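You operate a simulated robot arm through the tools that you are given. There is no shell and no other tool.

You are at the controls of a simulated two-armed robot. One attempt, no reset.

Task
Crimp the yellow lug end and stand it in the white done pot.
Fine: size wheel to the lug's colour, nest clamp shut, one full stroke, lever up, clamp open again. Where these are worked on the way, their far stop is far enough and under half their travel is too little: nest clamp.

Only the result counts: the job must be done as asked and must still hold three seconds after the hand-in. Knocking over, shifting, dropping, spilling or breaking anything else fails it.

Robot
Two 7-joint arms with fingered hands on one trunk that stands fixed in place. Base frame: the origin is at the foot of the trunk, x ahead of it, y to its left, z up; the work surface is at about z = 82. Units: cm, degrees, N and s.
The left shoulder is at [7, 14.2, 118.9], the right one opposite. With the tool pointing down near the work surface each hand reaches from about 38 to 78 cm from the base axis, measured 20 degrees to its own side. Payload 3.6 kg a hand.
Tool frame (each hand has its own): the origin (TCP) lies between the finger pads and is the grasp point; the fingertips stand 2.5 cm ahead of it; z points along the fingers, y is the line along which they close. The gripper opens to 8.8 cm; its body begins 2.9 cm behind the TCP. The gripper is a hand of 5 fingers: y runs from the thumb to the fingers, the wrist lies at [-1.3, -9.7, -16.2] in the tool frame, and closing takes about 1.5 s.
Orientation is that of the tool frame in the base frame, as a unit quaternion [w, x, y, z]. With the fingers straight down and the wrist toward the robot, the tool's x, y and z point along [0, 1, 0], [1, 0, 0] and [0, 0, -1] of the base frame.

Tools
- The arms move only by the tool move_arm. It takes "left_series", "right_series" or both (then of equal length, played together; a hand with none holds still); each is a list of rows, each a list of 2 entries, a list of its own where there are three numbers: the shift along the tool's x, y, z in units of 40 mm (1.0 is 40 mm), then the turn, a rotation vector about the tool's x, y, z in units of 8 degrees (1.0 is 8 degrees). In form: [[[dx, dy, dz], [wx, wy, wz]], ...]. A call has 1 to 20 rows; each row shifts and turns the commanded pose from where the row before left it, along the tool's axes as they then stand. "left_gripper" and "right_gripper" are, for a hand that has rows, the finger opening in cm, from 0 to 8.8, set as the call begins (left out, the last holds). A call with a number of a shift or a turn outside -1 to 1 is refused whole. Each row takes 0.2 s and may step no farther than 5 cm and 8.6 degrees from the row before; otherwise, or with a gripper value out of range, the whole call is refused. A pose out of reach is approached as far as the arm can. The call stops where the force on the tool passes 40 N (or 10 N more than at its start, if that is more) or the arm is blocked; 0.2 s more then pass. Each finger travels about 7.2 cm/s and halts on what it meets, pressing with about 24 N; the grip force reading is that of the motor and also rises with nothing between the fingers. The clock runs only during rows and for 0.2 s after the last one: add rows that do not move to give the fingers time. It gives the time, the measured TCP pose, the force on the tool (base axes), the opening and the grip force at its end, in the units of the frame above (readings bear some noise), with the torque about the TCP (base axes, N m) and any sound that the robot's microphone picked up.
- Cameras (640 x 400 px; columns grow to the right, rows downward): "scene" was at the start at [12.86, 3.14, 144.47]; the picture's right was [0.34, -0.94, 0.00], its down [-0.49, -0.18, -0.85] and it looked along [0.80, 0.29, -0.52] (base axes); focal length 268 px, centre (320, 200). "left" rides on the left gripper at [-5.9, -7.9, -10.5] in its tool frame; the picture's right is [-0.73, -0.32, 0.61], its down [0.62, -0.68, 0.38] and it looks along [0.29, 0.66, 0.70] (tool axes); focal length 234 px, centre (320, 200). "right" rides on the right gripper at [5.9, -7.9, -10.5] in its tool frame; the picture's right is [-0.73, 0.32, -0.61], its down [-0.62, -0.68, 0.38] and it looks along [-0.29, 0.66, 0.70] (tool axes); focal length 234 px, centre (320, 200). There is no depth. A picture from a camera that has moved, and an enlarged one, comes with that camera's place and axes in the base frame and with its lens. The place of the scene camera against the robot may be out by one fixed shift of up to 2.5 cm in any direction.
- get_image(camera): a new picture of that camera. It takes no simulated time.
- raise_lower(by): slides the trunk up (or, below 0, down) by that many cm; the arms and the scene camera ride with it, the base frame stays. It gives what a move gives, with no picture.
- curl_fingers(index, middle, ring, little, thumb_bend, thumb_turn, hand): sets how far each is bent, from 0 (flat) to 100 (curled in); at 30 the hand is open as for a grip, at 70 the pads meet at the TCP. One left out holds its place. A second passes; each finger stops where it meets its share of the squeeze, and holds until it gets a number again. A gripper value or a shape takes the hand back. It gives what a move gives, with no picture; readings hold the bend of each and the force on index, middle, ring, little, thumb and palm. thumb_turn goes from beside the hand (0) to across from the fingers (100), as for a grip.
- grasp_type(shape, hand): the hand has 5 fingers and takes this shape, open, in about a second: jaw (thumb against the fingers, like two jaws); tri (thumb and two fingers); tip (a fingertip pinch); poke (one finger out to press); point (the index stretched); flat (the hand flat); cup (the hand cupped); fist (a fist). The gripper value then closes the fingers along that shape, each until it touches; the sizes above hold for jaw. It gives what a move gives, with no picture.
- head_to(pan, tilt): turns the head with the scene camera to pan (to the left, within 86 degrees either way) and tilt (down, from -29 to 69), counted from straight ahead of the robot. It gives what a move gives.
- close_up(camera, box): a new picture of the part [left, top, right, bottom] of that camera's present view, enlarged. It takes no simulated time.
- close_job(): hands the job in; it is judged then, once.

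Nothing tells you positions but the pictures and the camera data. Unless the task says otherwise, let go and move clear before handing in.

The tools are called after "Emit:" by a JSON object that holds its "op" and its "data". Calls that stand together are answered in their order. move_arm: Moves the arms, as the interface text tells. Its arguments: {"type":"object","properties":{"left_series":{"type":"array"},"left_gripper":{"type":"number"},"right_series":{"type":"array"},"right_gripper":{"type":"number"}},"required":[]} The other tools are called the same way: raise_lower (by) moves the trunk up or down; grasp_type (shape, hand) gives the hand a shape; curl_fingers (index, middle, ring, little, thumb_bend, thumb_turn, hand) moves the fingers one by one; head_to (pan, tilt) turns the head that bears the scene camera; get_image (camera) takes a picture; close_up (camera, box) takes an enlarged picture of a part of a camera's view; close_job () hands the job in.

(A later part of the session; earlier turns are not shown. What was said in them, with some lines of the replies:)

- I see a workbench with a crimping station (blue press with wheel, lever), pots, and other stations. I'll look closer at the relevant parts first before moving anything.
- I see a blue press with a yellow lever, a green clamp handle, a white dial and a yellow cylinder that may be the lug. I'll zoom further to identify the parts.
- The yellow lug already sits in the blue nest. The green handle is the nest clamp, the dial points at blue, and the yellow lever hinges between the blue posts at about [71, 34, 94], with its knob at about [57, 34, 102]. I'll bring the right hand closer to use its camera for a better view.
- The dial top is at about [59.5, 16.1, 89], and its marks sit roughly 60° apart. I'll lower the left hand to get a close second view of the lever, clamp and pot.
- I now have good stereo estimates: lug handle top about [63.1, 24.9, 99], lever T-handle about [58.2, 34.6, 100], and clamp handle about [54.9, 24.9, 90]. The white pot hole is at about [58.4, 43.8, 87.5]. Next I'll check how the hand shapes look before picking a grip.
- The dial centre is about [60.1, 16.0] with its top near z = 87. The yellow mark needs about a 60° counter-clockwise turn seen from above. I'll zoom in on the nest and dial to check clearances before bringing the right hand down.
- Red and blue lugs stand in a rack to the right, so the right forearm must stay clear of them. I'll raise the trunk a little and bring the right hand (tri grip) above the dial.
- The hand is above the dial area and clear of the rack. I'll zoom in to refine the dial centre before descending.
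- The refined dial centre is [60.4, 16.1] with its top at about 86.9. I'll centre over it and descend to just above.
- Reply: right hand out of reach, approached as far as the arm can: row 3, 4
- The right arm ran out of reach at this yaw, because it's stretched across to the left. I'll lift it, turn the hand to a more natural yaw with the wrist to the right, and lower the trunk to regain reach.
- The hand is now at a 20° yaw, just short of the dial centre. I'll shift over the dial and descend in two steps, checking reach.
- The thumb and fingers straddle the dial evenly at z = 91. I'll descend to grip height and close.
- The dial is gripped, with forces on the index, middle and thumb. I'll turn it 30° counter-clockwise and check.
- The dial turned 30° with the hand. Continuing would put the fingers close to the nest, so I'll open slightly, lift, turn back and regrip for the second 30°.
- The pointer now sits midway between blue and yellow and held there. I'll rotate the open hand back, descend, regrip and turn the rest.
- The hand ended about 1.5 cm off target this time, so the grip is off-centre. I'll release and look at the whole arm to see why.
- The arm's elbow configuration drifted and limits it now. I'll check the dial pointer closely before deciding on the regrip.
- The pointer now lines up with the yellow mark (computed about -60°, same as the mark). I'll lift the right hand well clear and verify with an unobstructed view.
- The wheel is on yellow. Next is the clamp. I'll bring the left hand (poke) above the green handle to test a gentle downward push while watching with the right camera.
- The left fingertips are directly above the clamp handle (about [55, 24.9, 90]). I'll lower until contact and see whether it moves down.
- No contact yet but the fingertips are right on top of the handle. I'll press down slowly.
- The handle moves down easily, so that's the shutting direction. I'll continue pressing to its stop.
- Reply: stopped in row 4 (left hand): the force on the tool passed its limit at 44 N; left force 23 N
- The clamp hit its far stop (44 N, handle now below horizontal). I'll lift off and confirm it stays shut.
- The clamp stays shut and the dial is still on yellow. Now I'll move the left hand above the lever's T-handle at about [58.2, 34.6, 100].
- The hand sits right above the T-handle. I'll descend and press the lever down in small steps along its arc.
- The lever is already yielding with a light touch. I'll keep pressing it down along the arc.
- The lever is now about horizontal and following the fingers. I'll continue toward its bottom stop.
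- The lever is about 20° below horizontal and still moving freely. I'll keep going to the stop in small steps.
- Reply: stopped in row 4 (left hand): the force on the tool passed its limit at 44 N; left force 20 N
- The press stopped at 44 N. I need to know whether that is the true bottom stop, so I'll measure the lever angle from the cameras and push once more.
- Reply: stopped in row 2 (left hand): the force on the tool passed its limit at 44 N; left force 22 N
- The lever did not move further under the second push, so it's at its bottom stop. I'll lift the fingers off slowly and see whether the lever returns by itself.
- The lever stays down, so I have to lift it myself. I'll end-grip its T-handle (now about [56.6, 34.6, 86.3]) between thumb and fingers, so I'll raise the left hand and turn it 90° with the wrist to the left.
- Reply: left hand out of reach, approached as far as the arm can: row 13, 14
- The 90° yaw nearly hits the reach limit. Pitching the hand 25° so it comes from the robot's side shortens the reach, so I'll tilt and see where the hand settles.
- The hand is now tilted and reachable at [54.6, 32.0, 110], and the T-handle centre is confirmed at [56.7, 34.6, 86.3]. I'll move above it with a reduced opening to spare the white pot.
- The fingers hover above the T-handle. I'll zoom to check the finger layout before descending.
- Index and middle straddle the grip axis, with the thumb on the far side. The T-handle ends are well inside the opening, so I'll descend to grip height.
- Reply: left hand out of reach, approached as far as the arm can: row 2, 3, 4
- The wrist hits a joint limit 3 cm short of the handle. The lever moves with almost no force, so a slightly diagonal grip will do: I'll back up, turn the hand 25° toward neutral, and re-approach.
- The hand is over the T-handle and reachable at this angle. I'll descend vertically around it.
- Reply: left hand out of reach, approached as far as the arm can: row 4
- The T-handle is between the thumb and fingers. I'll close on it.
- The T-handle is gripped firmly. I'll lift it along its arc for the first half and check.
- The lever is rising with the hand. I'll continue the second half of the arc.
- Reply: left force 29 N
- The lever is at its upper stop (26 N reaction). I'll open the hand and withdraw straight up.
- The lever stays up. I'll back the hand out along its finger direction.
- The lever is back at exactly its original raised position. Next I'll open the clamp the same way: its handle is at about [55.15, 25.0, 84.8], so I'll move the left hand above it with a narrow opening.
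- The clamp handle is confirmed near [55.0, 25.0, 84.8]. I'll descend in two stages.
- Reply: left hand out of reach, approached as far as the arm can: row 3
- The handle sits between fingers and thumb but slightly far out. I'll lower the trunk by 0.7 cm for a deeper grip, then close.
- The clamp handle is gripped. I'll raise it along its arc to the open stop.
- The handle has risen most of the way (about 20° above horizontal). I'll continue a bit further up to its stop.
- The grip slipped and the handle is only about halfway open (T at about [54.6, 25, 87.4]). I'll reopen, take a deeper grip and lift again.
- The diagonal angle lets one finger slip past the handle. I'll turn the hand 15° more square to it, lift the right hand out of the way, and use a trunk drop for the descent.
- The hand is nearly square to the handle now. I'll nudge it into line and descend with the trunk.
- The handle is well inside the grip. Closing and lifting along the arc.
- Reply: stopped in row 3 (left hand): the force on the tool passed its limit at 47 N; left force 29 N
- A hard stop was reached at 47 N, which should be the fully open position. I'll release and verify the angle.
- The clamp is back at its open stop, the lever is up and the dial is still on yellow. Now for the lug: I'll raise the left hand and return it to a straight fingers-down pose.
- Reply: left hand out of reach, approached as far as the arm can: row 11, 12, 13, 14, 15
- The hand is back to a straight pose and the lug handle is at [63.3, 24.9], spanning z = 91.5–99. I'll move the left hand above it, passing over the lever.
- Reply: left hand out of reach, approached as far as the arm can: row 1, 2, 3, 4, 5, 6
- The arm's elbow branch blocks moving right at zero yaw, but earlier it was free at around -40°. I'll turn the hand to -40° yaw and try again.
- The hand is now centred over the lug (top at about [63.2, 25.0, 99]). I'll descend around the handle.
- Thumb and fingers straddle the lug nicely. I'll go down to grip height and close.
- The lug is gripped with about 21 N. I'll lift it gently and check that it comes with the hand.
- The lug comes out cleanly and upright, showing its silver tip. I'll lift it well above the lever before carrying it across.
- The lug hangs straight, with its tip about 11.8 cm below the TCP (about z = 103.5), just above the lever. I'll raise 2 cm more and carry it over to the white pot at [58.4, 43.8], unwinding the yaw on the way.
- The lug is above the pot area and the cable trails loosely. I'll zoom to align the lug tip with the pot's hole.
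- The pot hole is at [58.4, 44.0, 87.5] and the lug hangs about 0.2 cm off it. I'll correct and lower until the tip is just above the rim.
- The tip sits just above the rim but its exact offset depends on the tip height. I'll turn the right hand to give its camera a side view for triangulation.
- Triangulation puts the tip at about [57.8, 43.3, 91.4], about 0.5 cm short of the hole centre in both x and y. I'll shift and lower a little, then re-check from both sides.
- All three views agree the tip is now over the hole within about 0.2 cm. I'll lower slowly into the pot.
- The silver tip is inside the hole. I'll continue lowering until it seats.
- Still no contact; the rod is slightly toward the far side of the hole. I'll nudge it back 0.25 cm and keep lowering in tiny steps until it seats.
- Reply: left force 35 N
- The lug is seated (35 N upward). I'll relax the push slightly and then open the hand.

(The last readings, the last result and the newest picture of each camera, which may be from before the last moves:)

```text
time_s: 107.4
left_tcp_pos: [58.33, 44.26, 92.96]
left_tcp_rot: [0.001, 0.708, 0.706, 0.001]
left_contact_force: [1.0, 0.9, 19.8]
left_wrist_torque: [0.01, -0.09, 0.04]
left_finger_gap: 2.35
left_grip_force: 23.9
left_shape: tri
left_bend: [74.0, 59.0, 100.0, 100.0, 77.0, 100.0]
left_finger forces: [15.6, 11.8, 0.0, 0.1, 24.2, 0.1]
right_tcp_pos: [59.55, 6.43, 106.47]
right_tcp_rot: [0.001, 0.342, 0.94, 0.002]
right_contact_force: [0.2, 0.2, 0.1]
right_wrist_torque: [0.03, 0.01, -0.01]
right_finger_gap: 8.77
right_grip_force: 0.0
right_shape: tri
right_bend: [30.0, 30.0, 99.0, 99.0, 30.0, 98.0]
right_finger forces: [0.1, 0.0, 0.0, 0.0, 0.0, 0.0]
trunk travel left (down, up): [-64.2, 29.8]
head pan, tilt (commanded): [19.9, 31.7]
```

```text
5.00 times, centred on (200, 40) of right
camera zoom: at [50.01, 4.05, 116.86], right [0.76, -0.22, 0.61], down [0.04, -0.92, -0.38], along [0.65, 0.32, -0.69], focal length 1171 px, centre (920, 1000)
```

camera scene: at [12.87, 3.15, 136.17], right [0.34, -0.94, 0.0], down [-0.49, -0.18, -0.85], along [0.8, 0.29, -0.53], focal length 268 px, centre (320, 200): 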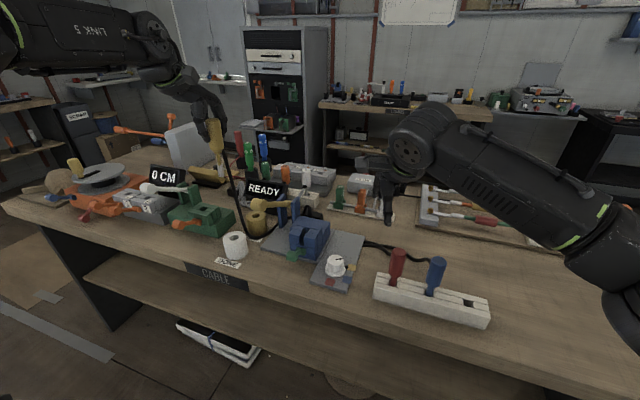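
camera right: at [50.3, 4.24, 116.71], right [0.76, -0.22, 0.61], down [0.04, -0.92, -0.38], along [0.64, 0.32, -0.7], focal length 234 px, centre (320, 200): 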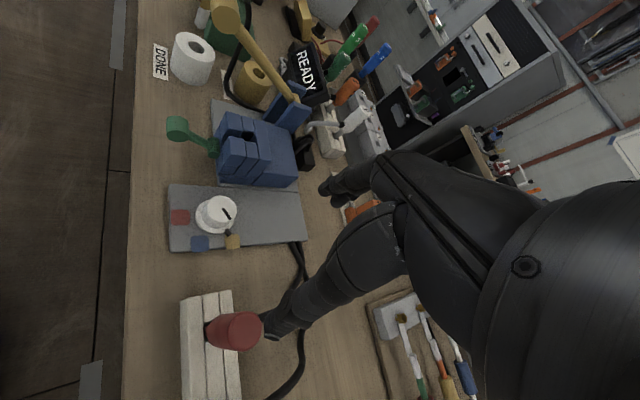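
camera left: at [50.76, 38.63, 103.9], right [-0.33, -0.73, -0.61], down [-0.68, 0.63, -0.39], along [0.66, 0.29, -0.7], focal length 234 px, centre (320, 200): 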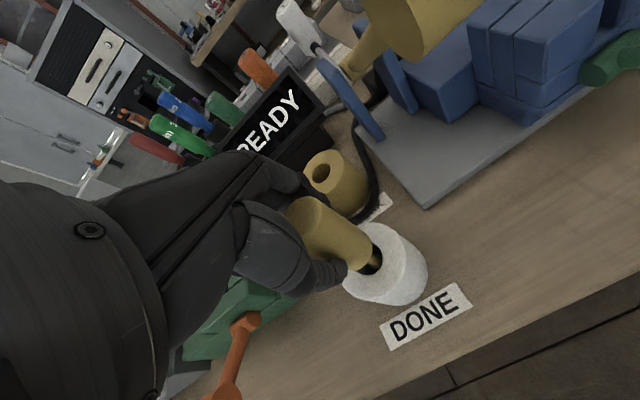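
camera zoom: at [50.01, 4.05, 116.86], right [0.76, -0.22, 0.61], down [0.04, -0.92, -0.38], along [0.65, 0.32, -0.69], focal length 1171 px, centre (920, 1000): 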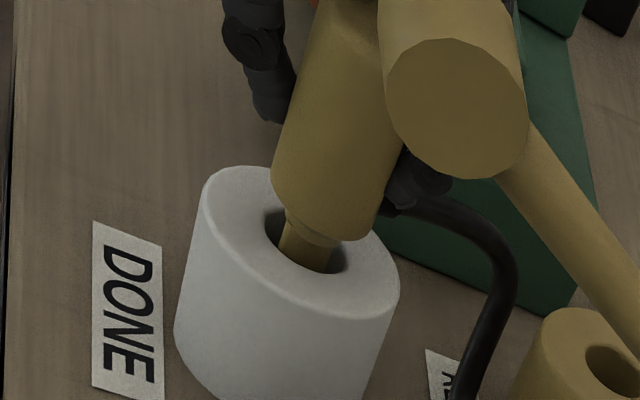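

Emit:
{"op": "move_arm", "data": {"left_series": [[[0, 0, -0.1], [0, 0, 0]], [[0, 0, 0], [0, 0, 0]], [[0, 0, 0], [0, 0, 0]]]}}

Emit:
{"op": "move_arm", "data": {"left_series": [[[0, 0, 0], [0, 0, 0]], [[0, 0, 0], [0, 0, 0]], [[0, 0, 0], [0, 0, 0]], [[0, 0, 0], [0, 0, 0]], [[0, 0, 0], [0, 0, 0]], [[0, 0, 0], [0, 0, 0]], [[0, 0, 0], [0, 0, 0]]], "left_gripper": 8.0}}

Emit:
{"op": "close_up", "data": {"camera": "right", "box": [150, 0, 250, 80]}}

Emit:
{"op": "close_up", "data": {"camera": "scene", "box": [200, 160, 280, 270]}}

Emit:
{"op": "get_image", "data": {"camera": "left"}}

```text
time_s: 108.2
left_tcp_pos: [58.34, 44.34, 93.2]
left_tcp_rot: [0.0, 0.708, 0.706, -0.001]
left_contact_force: [-0.3, -0.6, 2.8]
left_wrist_torque: [0.01, 0.01, 0.03]
left_finger_gap: 2.23
left_grip_force: 23.7
left_shape: tri
left_bend: [74.0, 60.0, 100.0, 100.0, 77.0, 100.0]
left_finger forces: [13.4, 10.3, 0.0, 0.1, 21.1, 0.0]
right_tcp_pos: [59.85, 6.59, 106.27]
right_tcp_rot: [0.0, 0.342, 0.94, 0.0]
right_contact_force: [0.7, 0.1, -0.2]
right_wrist_torque: [0.01, 0.03, 0.0]
right_finger_gap: 8.8
right_grip_force: 0.1
right_shape: tri
right_bend: [30.0, 30.0, 99.0, 99.0, 30.0, 98.0]
right_finger forces: [0.1, 0.1, 0.1, 0.1, 0.0, 0.0]
trunk travel left (down, up): [-64.2, 29.8]
head pan, tilt (commanded): [19.9, 31.7]
```

```text
time_s: 109.8
left_tcp_pos: [58.56, 44.36, 93.24]
left_tcp_rot: [0.001, 0.708, 0.706, -0.001]
left_contact_force: [0.0, -0.5, -0.7]
left_wrist_torque: [0.02, 0.02, 0.02]
left_finger_gap: 7.99
left_grip_force: 0.0
left_shape: tri
left_bend: [29.0, 32.0, 99.0, 99.0, 32.0, 98.0]
left_finger forces: [0.0, 0.1, 0.1, 0.0, 0.1, 0.0]
right_tcp_pos: [59.89, 6.56, 106.23]
right_tcp_rot: [0.0, 0.342, 0.94, 0.0]
right_contact_force: [0.4, -0.2, 0.0]
right_wrist_torque: [0.01, 0.02, 0.01]
right_finger_gap: 8.77
right_grip_force: 0.0
right_shape: tri
right_bend: [30.0, 30.0, 99.0, 99.0, 30.0, 98.0]
right_finger forces: [0.0, 0.0, 0.0, 0.0, 0.0, 0.0]
trunk travel left (down, up): [-64.2, 29.8]
head pan, tilt (commanded): [19.9, 31.7]
```

```text
5.00 times, centred on (200, 40) of right
camera zoom: at [50.28, 4.24, 116.73], right [0.76, -0.22, 0.61], down [0.04, -0.92, -0.38], along [0.64, 0.32, -0.7], focal length 1171 px, centre (920, 1000)
```

zoom: 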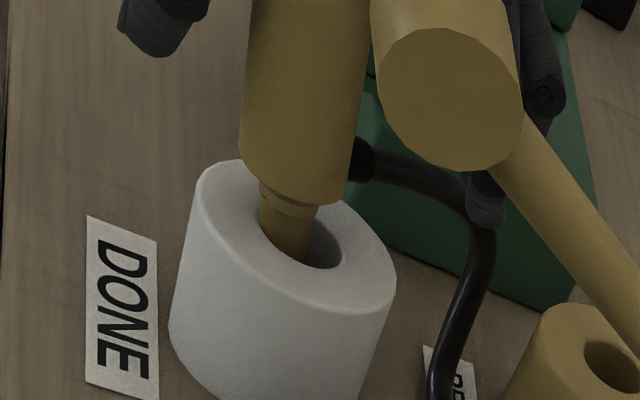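

```text
3.64 times, centred on (240, 215) of scene
camera zoom: at [12.87, 3.14, 136.17], right [0.34, -0.94, 0.0], down [-0.49, -0.18, -0.85], along [0.8, 0.29, -0.53], focal length 976 px, centre (611, 146)
```

zoom: 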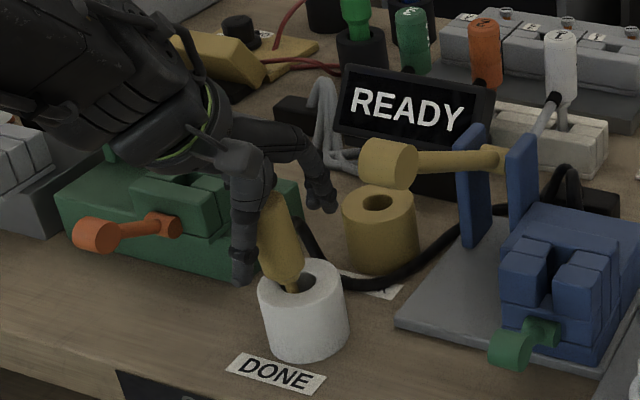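

```text
taken
camera left: at [50.46, 38.54, 103.7], right [-0.33, -0.73, -0.61], down [-0.68, 0.63, -0.39], along [0.66, 0.29, -0.7], focal length 234 px, centre (320, 200)
```

left: 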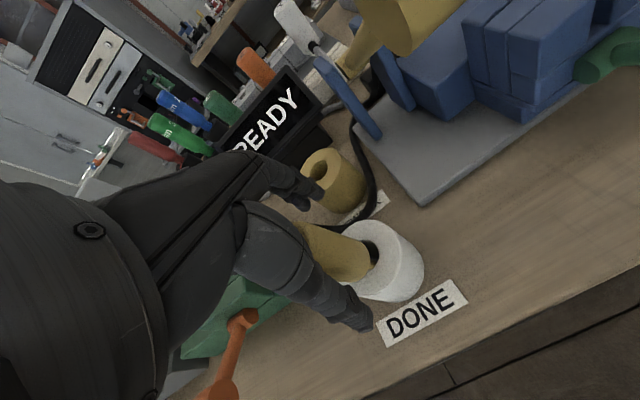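

The lug now stands in the pot by itself, leaning slightly inside the hole. I'll withdraw the hand straight up slowly.

Emit:
{"op": "move_arm", "data": {"left_series": [[[0, 0, -0.15], [0, 0, 0]], [[0, 0, -0.25], [0, 0, 0]], [[0, 0, -0.4], [0, 0, 0]], [[0, 0, -0.6], [0, 0, 0]], [[0, 0, -0.8], [0, 0, 0]], [[0, 0, -0.8], [0, 0, 0]], [[0, 0, 0], [0, 0, 0]]]}}

Emit:
{"op": "close_up", "data": {"camera": "right", "box": [130, 0, 250, 100]}}

Emit:
{"op": "close_up", "data": {"camera": "scene", "box": [200, 160, 280, 270]}}

Emit:
{"op": "get_image", "data": {"camera": "left"}}

```text
time_s: 111.4
left_tcp_pos: [58.7, 44.32, 105.07]
left_tcp_rot: [0.0, 0.709, 0.706, -0.001]
left_contact_force: [-0.1, -0.1, 0.8]
left_wrist_torque: [0.0, 0.02, -0.01]
left_finger_gap: 7.99
left_grip_force: 0.0
left_shape: tri
left_bend: [29.0, 32.0, 99.0, 99.0, 32.0, 98.0]
left_finger forces: [0.0, 0.1, 0.0, 0.0, 0.1, 0.1]
right_tcp_pos: [59.83, 6.59, 106.36]
right_tcp_rot: [0.0, 0.342, 0.94, -0.001]
right_contact_force: [0.2, -0.3, 0.4]
right_wrist_torque: [0.04, -0.02, -0.06]
right_finger_gap: 8.77
right_grip_force: 0.1
right_shape: tri
right_bend: [30.0, 30.0, 99.0, 99.0, 30.0, 98.0]
right_finger forces: [0.0, 0.0, 0.1, 0.0, 0.0, 0.0]
trunk travel left (down, up): [-64.2, 29.8]
head pan, tilt (commanded): [19.9, 31.7]
```

```text
4.00 times, centred on (190, 50) of right
camera zoom: at [50.31, 4.26, 116.71], right [0.76, -0.22, 0.61], down [0.04, -0.92, -0.38], along [0.64, 0.32, -0.7], focal length 937 px, centre (840, 800)
```

zoom: 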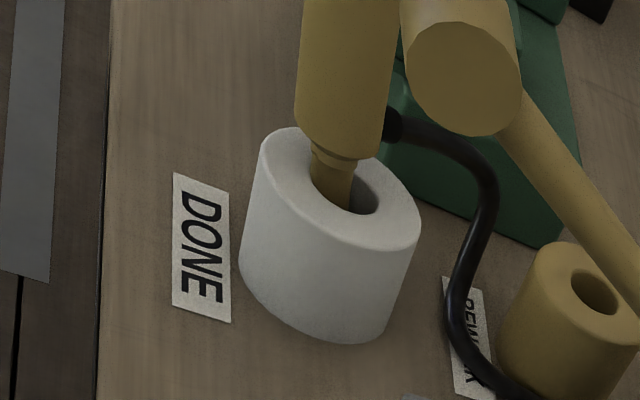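

```text
3.64 times, centred on (240, 215) of scene
camera zoom: at [12.9, 3.16, 136.16], right [0.34, -0.94, 0.0], down [-0.49, -0.18, -0.85], along [0.8, 0.29, -0.53], focal length 976 px, centre (611, 146)
```

zoom: 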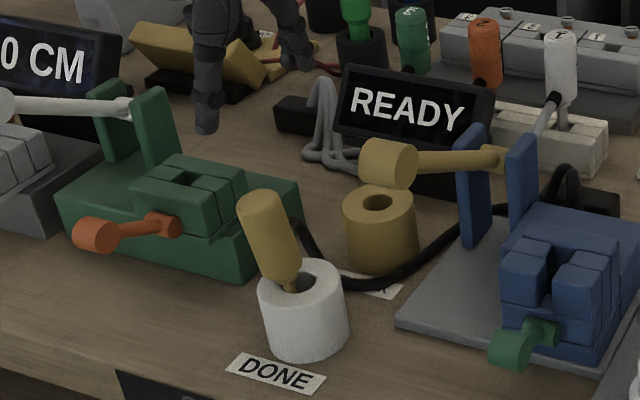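

```text
taken
camera left: at [50.69, 38.52, 115.61], right [-0.33, -0.73, -0.61], down [-0.68, 0.63, -0.39], along [0.66, 0.29, -0.7], focal length 234 px, centre (320, 200)
```

left: 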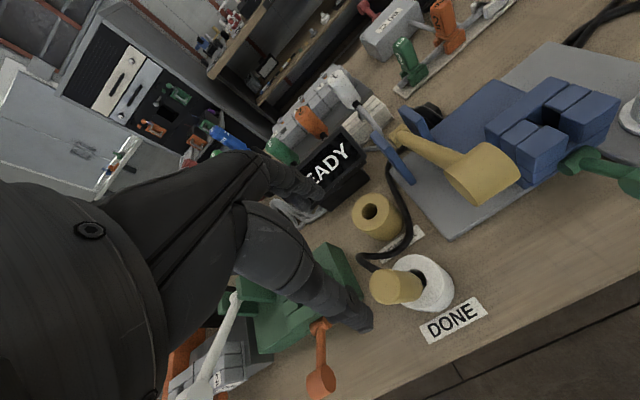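

The lug stands in the white pot on its own. I'll withdraw both arms and then verify every part of the station.

Emit:
{"op": "move_arm", "data": {"left_series": [[[0, 0, -0.8], [0, 0, 0]], [[0, 0, -0.8], [0, 0, 0]], [[0, -0.6, -0.3], [0, 0, 0]], [[0, -0.8, 0], [0, 0, 0]], [[0, -0.8, 0], [0, 0, 0]], [[0, -0.6, 0], [0, 0, 0]], [[0, 0, 0], [0, 0, 0]]], "right_series": [[[0, 0, -0.8], [0, 0, 0]], [[0, 0, -0.8], [0, 0, 0]], [[0, -0.5, -0.3], [0, 0, 0]], [[0, -0.5, 0], [0, 0, 0]], [[0, 0, 0], [0, 0, 0]], [[0, 0, 0], [0, 0, 0]], [[0, 0, 0], [0, 0, 0]]]}}

Emit:
{"op": "get_image", "data": {"camera": "scene"}}

Emit:
{"op": "close_up", "data": {"camera": "scene", "box": [200, 180, 370, 310]}}

Emit:
{"op": "get_image", "data": {"camera": "left"}}

Emit:
{"op": "get_image", "data": {"camera": "right"}}

```text
time_s: 113.0
left_tcp_pos: [47.22, 44.51, 112.98]
left_tcp_rot: [0.001, 0.708, 0.706, 0.0]
left_contact_force: [0.2, 0.3, 0.1]
left_wrist_torque: [-0.02, -0.02, 0.01]
left_finger_gap: 8.0
left_grip_force: 0.1
left_shape: tri
left_bend: [29.0, 32.0, 99.0, 99.0, 32.0, 98.0]
left_finger forces: [0.1, 0.0, 0.1, 0.1, 0.0, 0.0]
right_tcp_pos: [57.41, 3.45, 113.92]
right_tcp_rot: [0.0, 0.342, 0.94, 0.0]
right_contact_force: [0.1, -0.8, -0.1]
right_wrist_torque: [-0.02, -0.03, 0.02]
right_finger_gap: 8.8
right_grip_force: 0.1
right_shape: tri
right_bend: [30.0, 30.0, 99.0, 99.0, 30.0, 98.0]
right_finger forces: [0.0, 0.0, 0.0, 0.0, 0.0, 0.0]
trunk travel left (down, up): [-64.2, 29.8]
head pan, tilt (commanded): [19.9, 31.7]
```

```text
taken
camera scene: at [12.93, 3.13, 136.16], right [0.34, -0.94, 0.0], down [-0.49, -0.18, -0.85], along [0.8, 0.29, -0.53], focal length 268 px, centre (320, 200)
```

scene: 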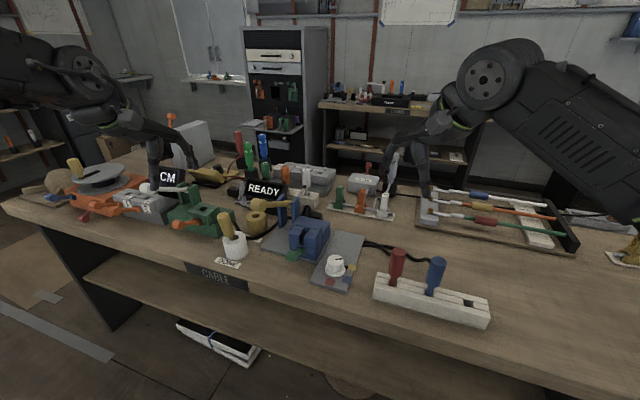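

```text
3.08 times, centred on (285, 245) of scene
camera zoom: at [12.93, 3.13, 136.16], right [0.34, -0.94, 0.0], down [-0.49, -0.18, -0.85], along [0.8, 0.29, -0.53], focal length 826 px, centre (428, 62)
```

zoom: 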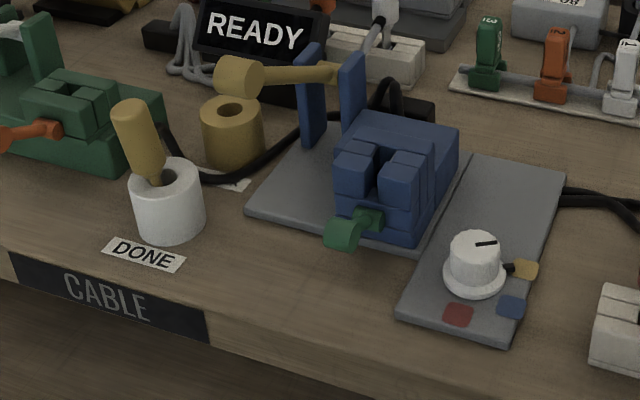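

```text
taken
camera left: at [39.22, 38.67, 123.39], right [-0.33, -0.73, -0.61], down [-0.68, 0.63, -0.38], along [0.66, 0.29, -0.7], focal length 234 px, centre (320, 200)
```

left: 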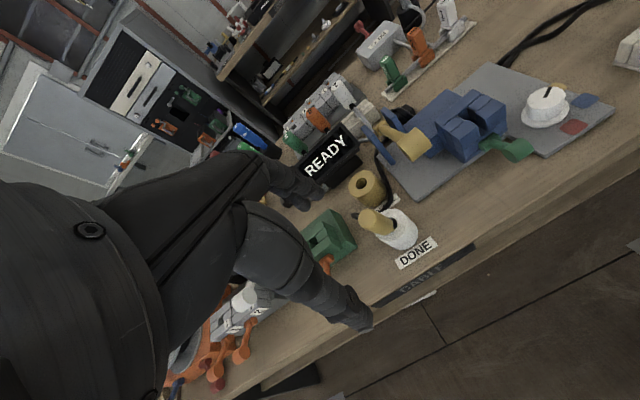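

```text
taken
camera right: at [47.89, 1.19, 124.32], right [0.76, -0.22, 0.61], down [0.04, -0.92, -0.38], along [0.64, 0.32, -0.7], focal length 234 px, centre (320, 200)
```

right: 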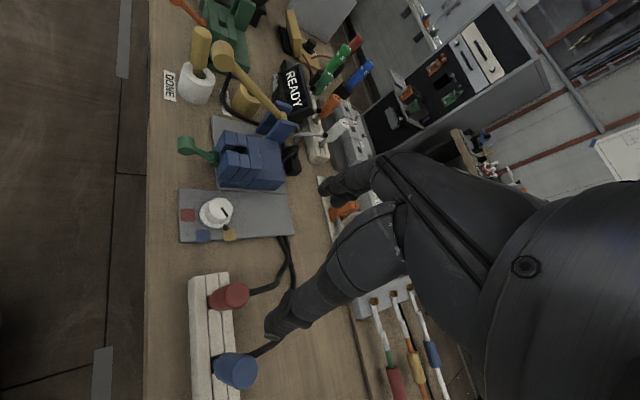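

Everything looks in place. I'll wait a couple of seconds and check once more that the lug and station hold still.

Emit:
{"op": "move_arm", "data": {"left_series": [[[0, 0, 0], [0, 0, 0]], [[0, 0, 0], [0, 0, 0]], [[0, 0, 0], [0, 0, 0]], [[0, 0, 0], [0, 0, 0]], [[0, 0, 0], [0, 0, 0]], [[0, 0, 0], [0, 0, 0]], [[0, 0, 0], [0, 0, 0]], [[0, 0, 0], [0, 0, 0]], [[0, 0, 0], [0, 0, 0]], [[0, 0, 0], [0, 0, 0]], [[0, 0, 0], [0, 0, 0]], [[0, 0, 0], [0, 0, 0]], [[0, 0, 0], [0, 0, 0]], [[0, 0, 0], [0, 0, 0]], [[0, 0, 0], [0, 0, 0]]]}}

Emit:
{"op": "close_up", "data": {"camera": "scene", "box": [200, 180, 370, 310]}}

Emit:
{"op": "close_up", "data": {"camera": "right", "box": [140, 10, 310, 160]}}

Emit:
{"op": "close_up", "data": {"camera": "right", "box": [160, 120, 300, 250]}}

Emit:
{"op": "close_up", "data": {"camera": "left", "box": [330, 70, 620, 270]}}

```text
time_s: 116.2
left_tcp_pos: [47.15, 44.45, 112.96]
left_tcp_rot: [0.001, 0.708, 0.706, -0.001]
left_contact_force: [0.0, 0.2, -0.1]
left_wrist_torque: [0.03, 0.01, 0.0]
left_finger_gap: 7.99
left_grip_force: 0.0
left_shape: tri
left_bend: [29.0, 32.0, 99.0, 99.0, 32.0, 98.0]
left_finger forces: [0.0, 0.1, 0.0, 0.1, 0.0, 0.0]
right_tcp_pos: [57.33, 3.48, 113.85]
right_tcp_rot: [0.001, 0.342, 0.94, 0.0]
right_contact_force: [-0.4, 0.5, -0.3]
right_wrist_torque: [0.0, -0.04, -0.01]
right_finger_gap: 8.81
right_grip_force: 0.1
right_shape: tri
right_bend: [30.0, 30.0, 99.0, 99.0, 30.0, 98.0]
right_finger forces: [0.1, 0.1, 0.0, 0.0, 0.0, 0.0]
trunk travel left (down, up): [-64.2, 29.8]
head pan, tilt (commanded): [19.9, 31.7]
```

```text
3.08 times, centred on (285, 245) of scene
camera zoom: at [12.86, 3.13, 136.17], right [0.34, -0.94, 0.0], down [-0.49, -0.18, -0.85], along [0.8, 0.29, -0.52], focal length 826 px, centre (428, 62)
```

zoom: 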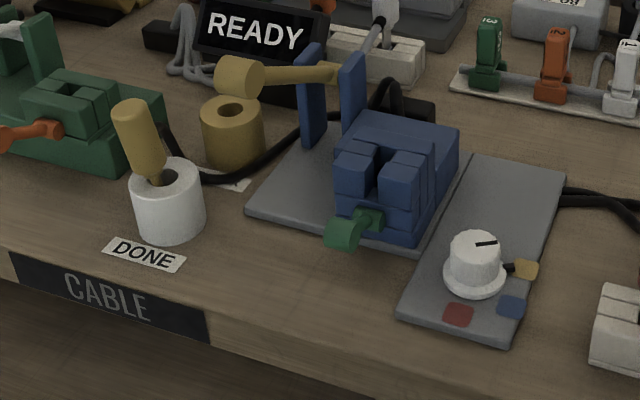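

```text
2.67 times, centred on (225, 85) of right
camera zoom: at [47.83, 1.2, 124.35], right [0.76, -0.22, 0.61], down [0.04, -0.92, -0.38], along [0.64, 0.32, -0.7], focal length 624 px, centre (573, 507)
```

zoom: 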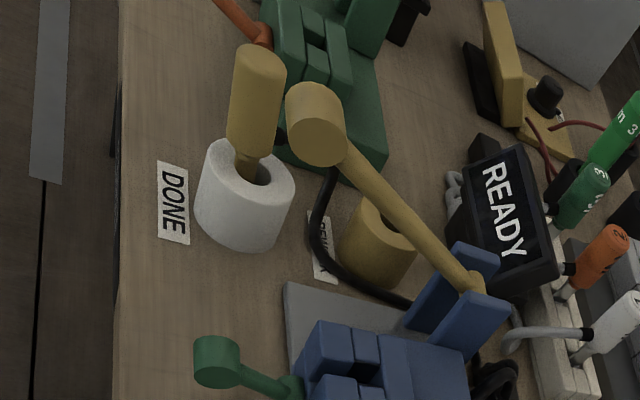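

```text
3.08 times, centred on (230, 185) of right
camera zoom: at [47.83, 1.2, 124.35], right [0.76, -0.22, 0.61], down [0.04, -0.92, -0.38], along [0.64, 0.32, -0.7], focal length 720 px, centre (597, 246)
```

zoom: 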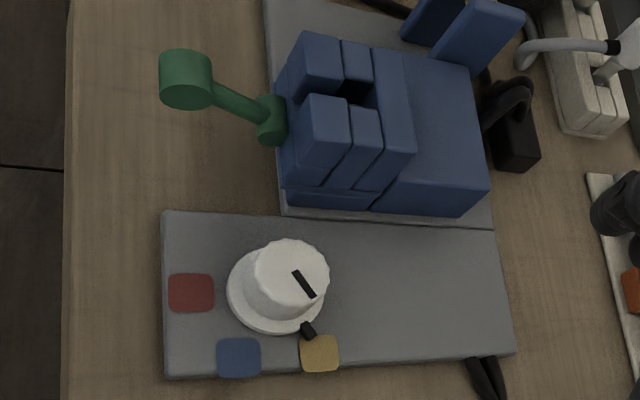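

```text
2.00 times, centred on (475, 170) of left
camera zoom: at [39.19, 38.67, 123.42], right [-0.33, -0.73, -0.61], down [-0.68, 0.63, -0.39], along [0.66, 0.29, -0.7], focal length 468 px, centre (10, 260)
```

zoom: 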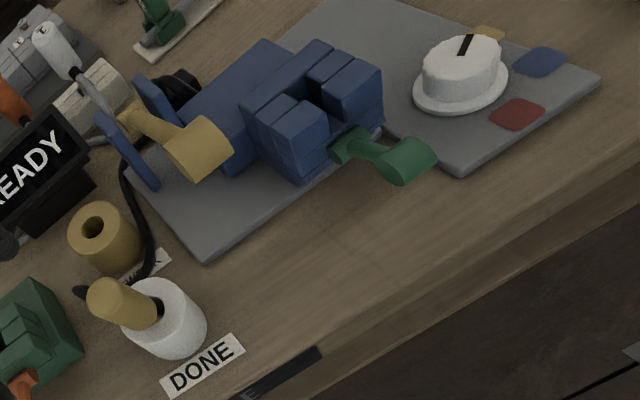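

The wheel points at yellow, the lever is up, the clamp is open, and the yellow lug stands steadily in the white DONE pot. Both hands are empty and clear, so I'm handing the job in.

Emit:
{"op": "close_job", "data": {}}

```text
The job is handed in.
```

I crimped the yellow lug and stood it in the white DONE pot, then handed the job in. The judgement hasn't come back, so I can't say yet whether it passed.

- **Size wheel:** it was on blue and now points at yellow. I had to turn it in two grips; the second grip was off-centre, but the pointer ended up lined up with the yellow mark.
- **Nest clamp:** I pressed it down to its far stop before the stroke and raised it to its open stop afterwards. Lifting it took two tries because the first grip slipped about halfway.
- **Lever:** I made one full stroke down to the bottom stop. The lever doesn't spring back, so I lifted it by hand to its upper stop, where it stayed.
- **Lug:** it stands in the DONE pot, leaning about 10 degrees inside the loose hole. It hadn't moved when I checked again about 3 seconds later.

I saw no sign of anything else being moved. The lug's cable now lies on the bench in front of the REWORK pot, which looks to be in its original place. Both hands are empty and clear of the station.
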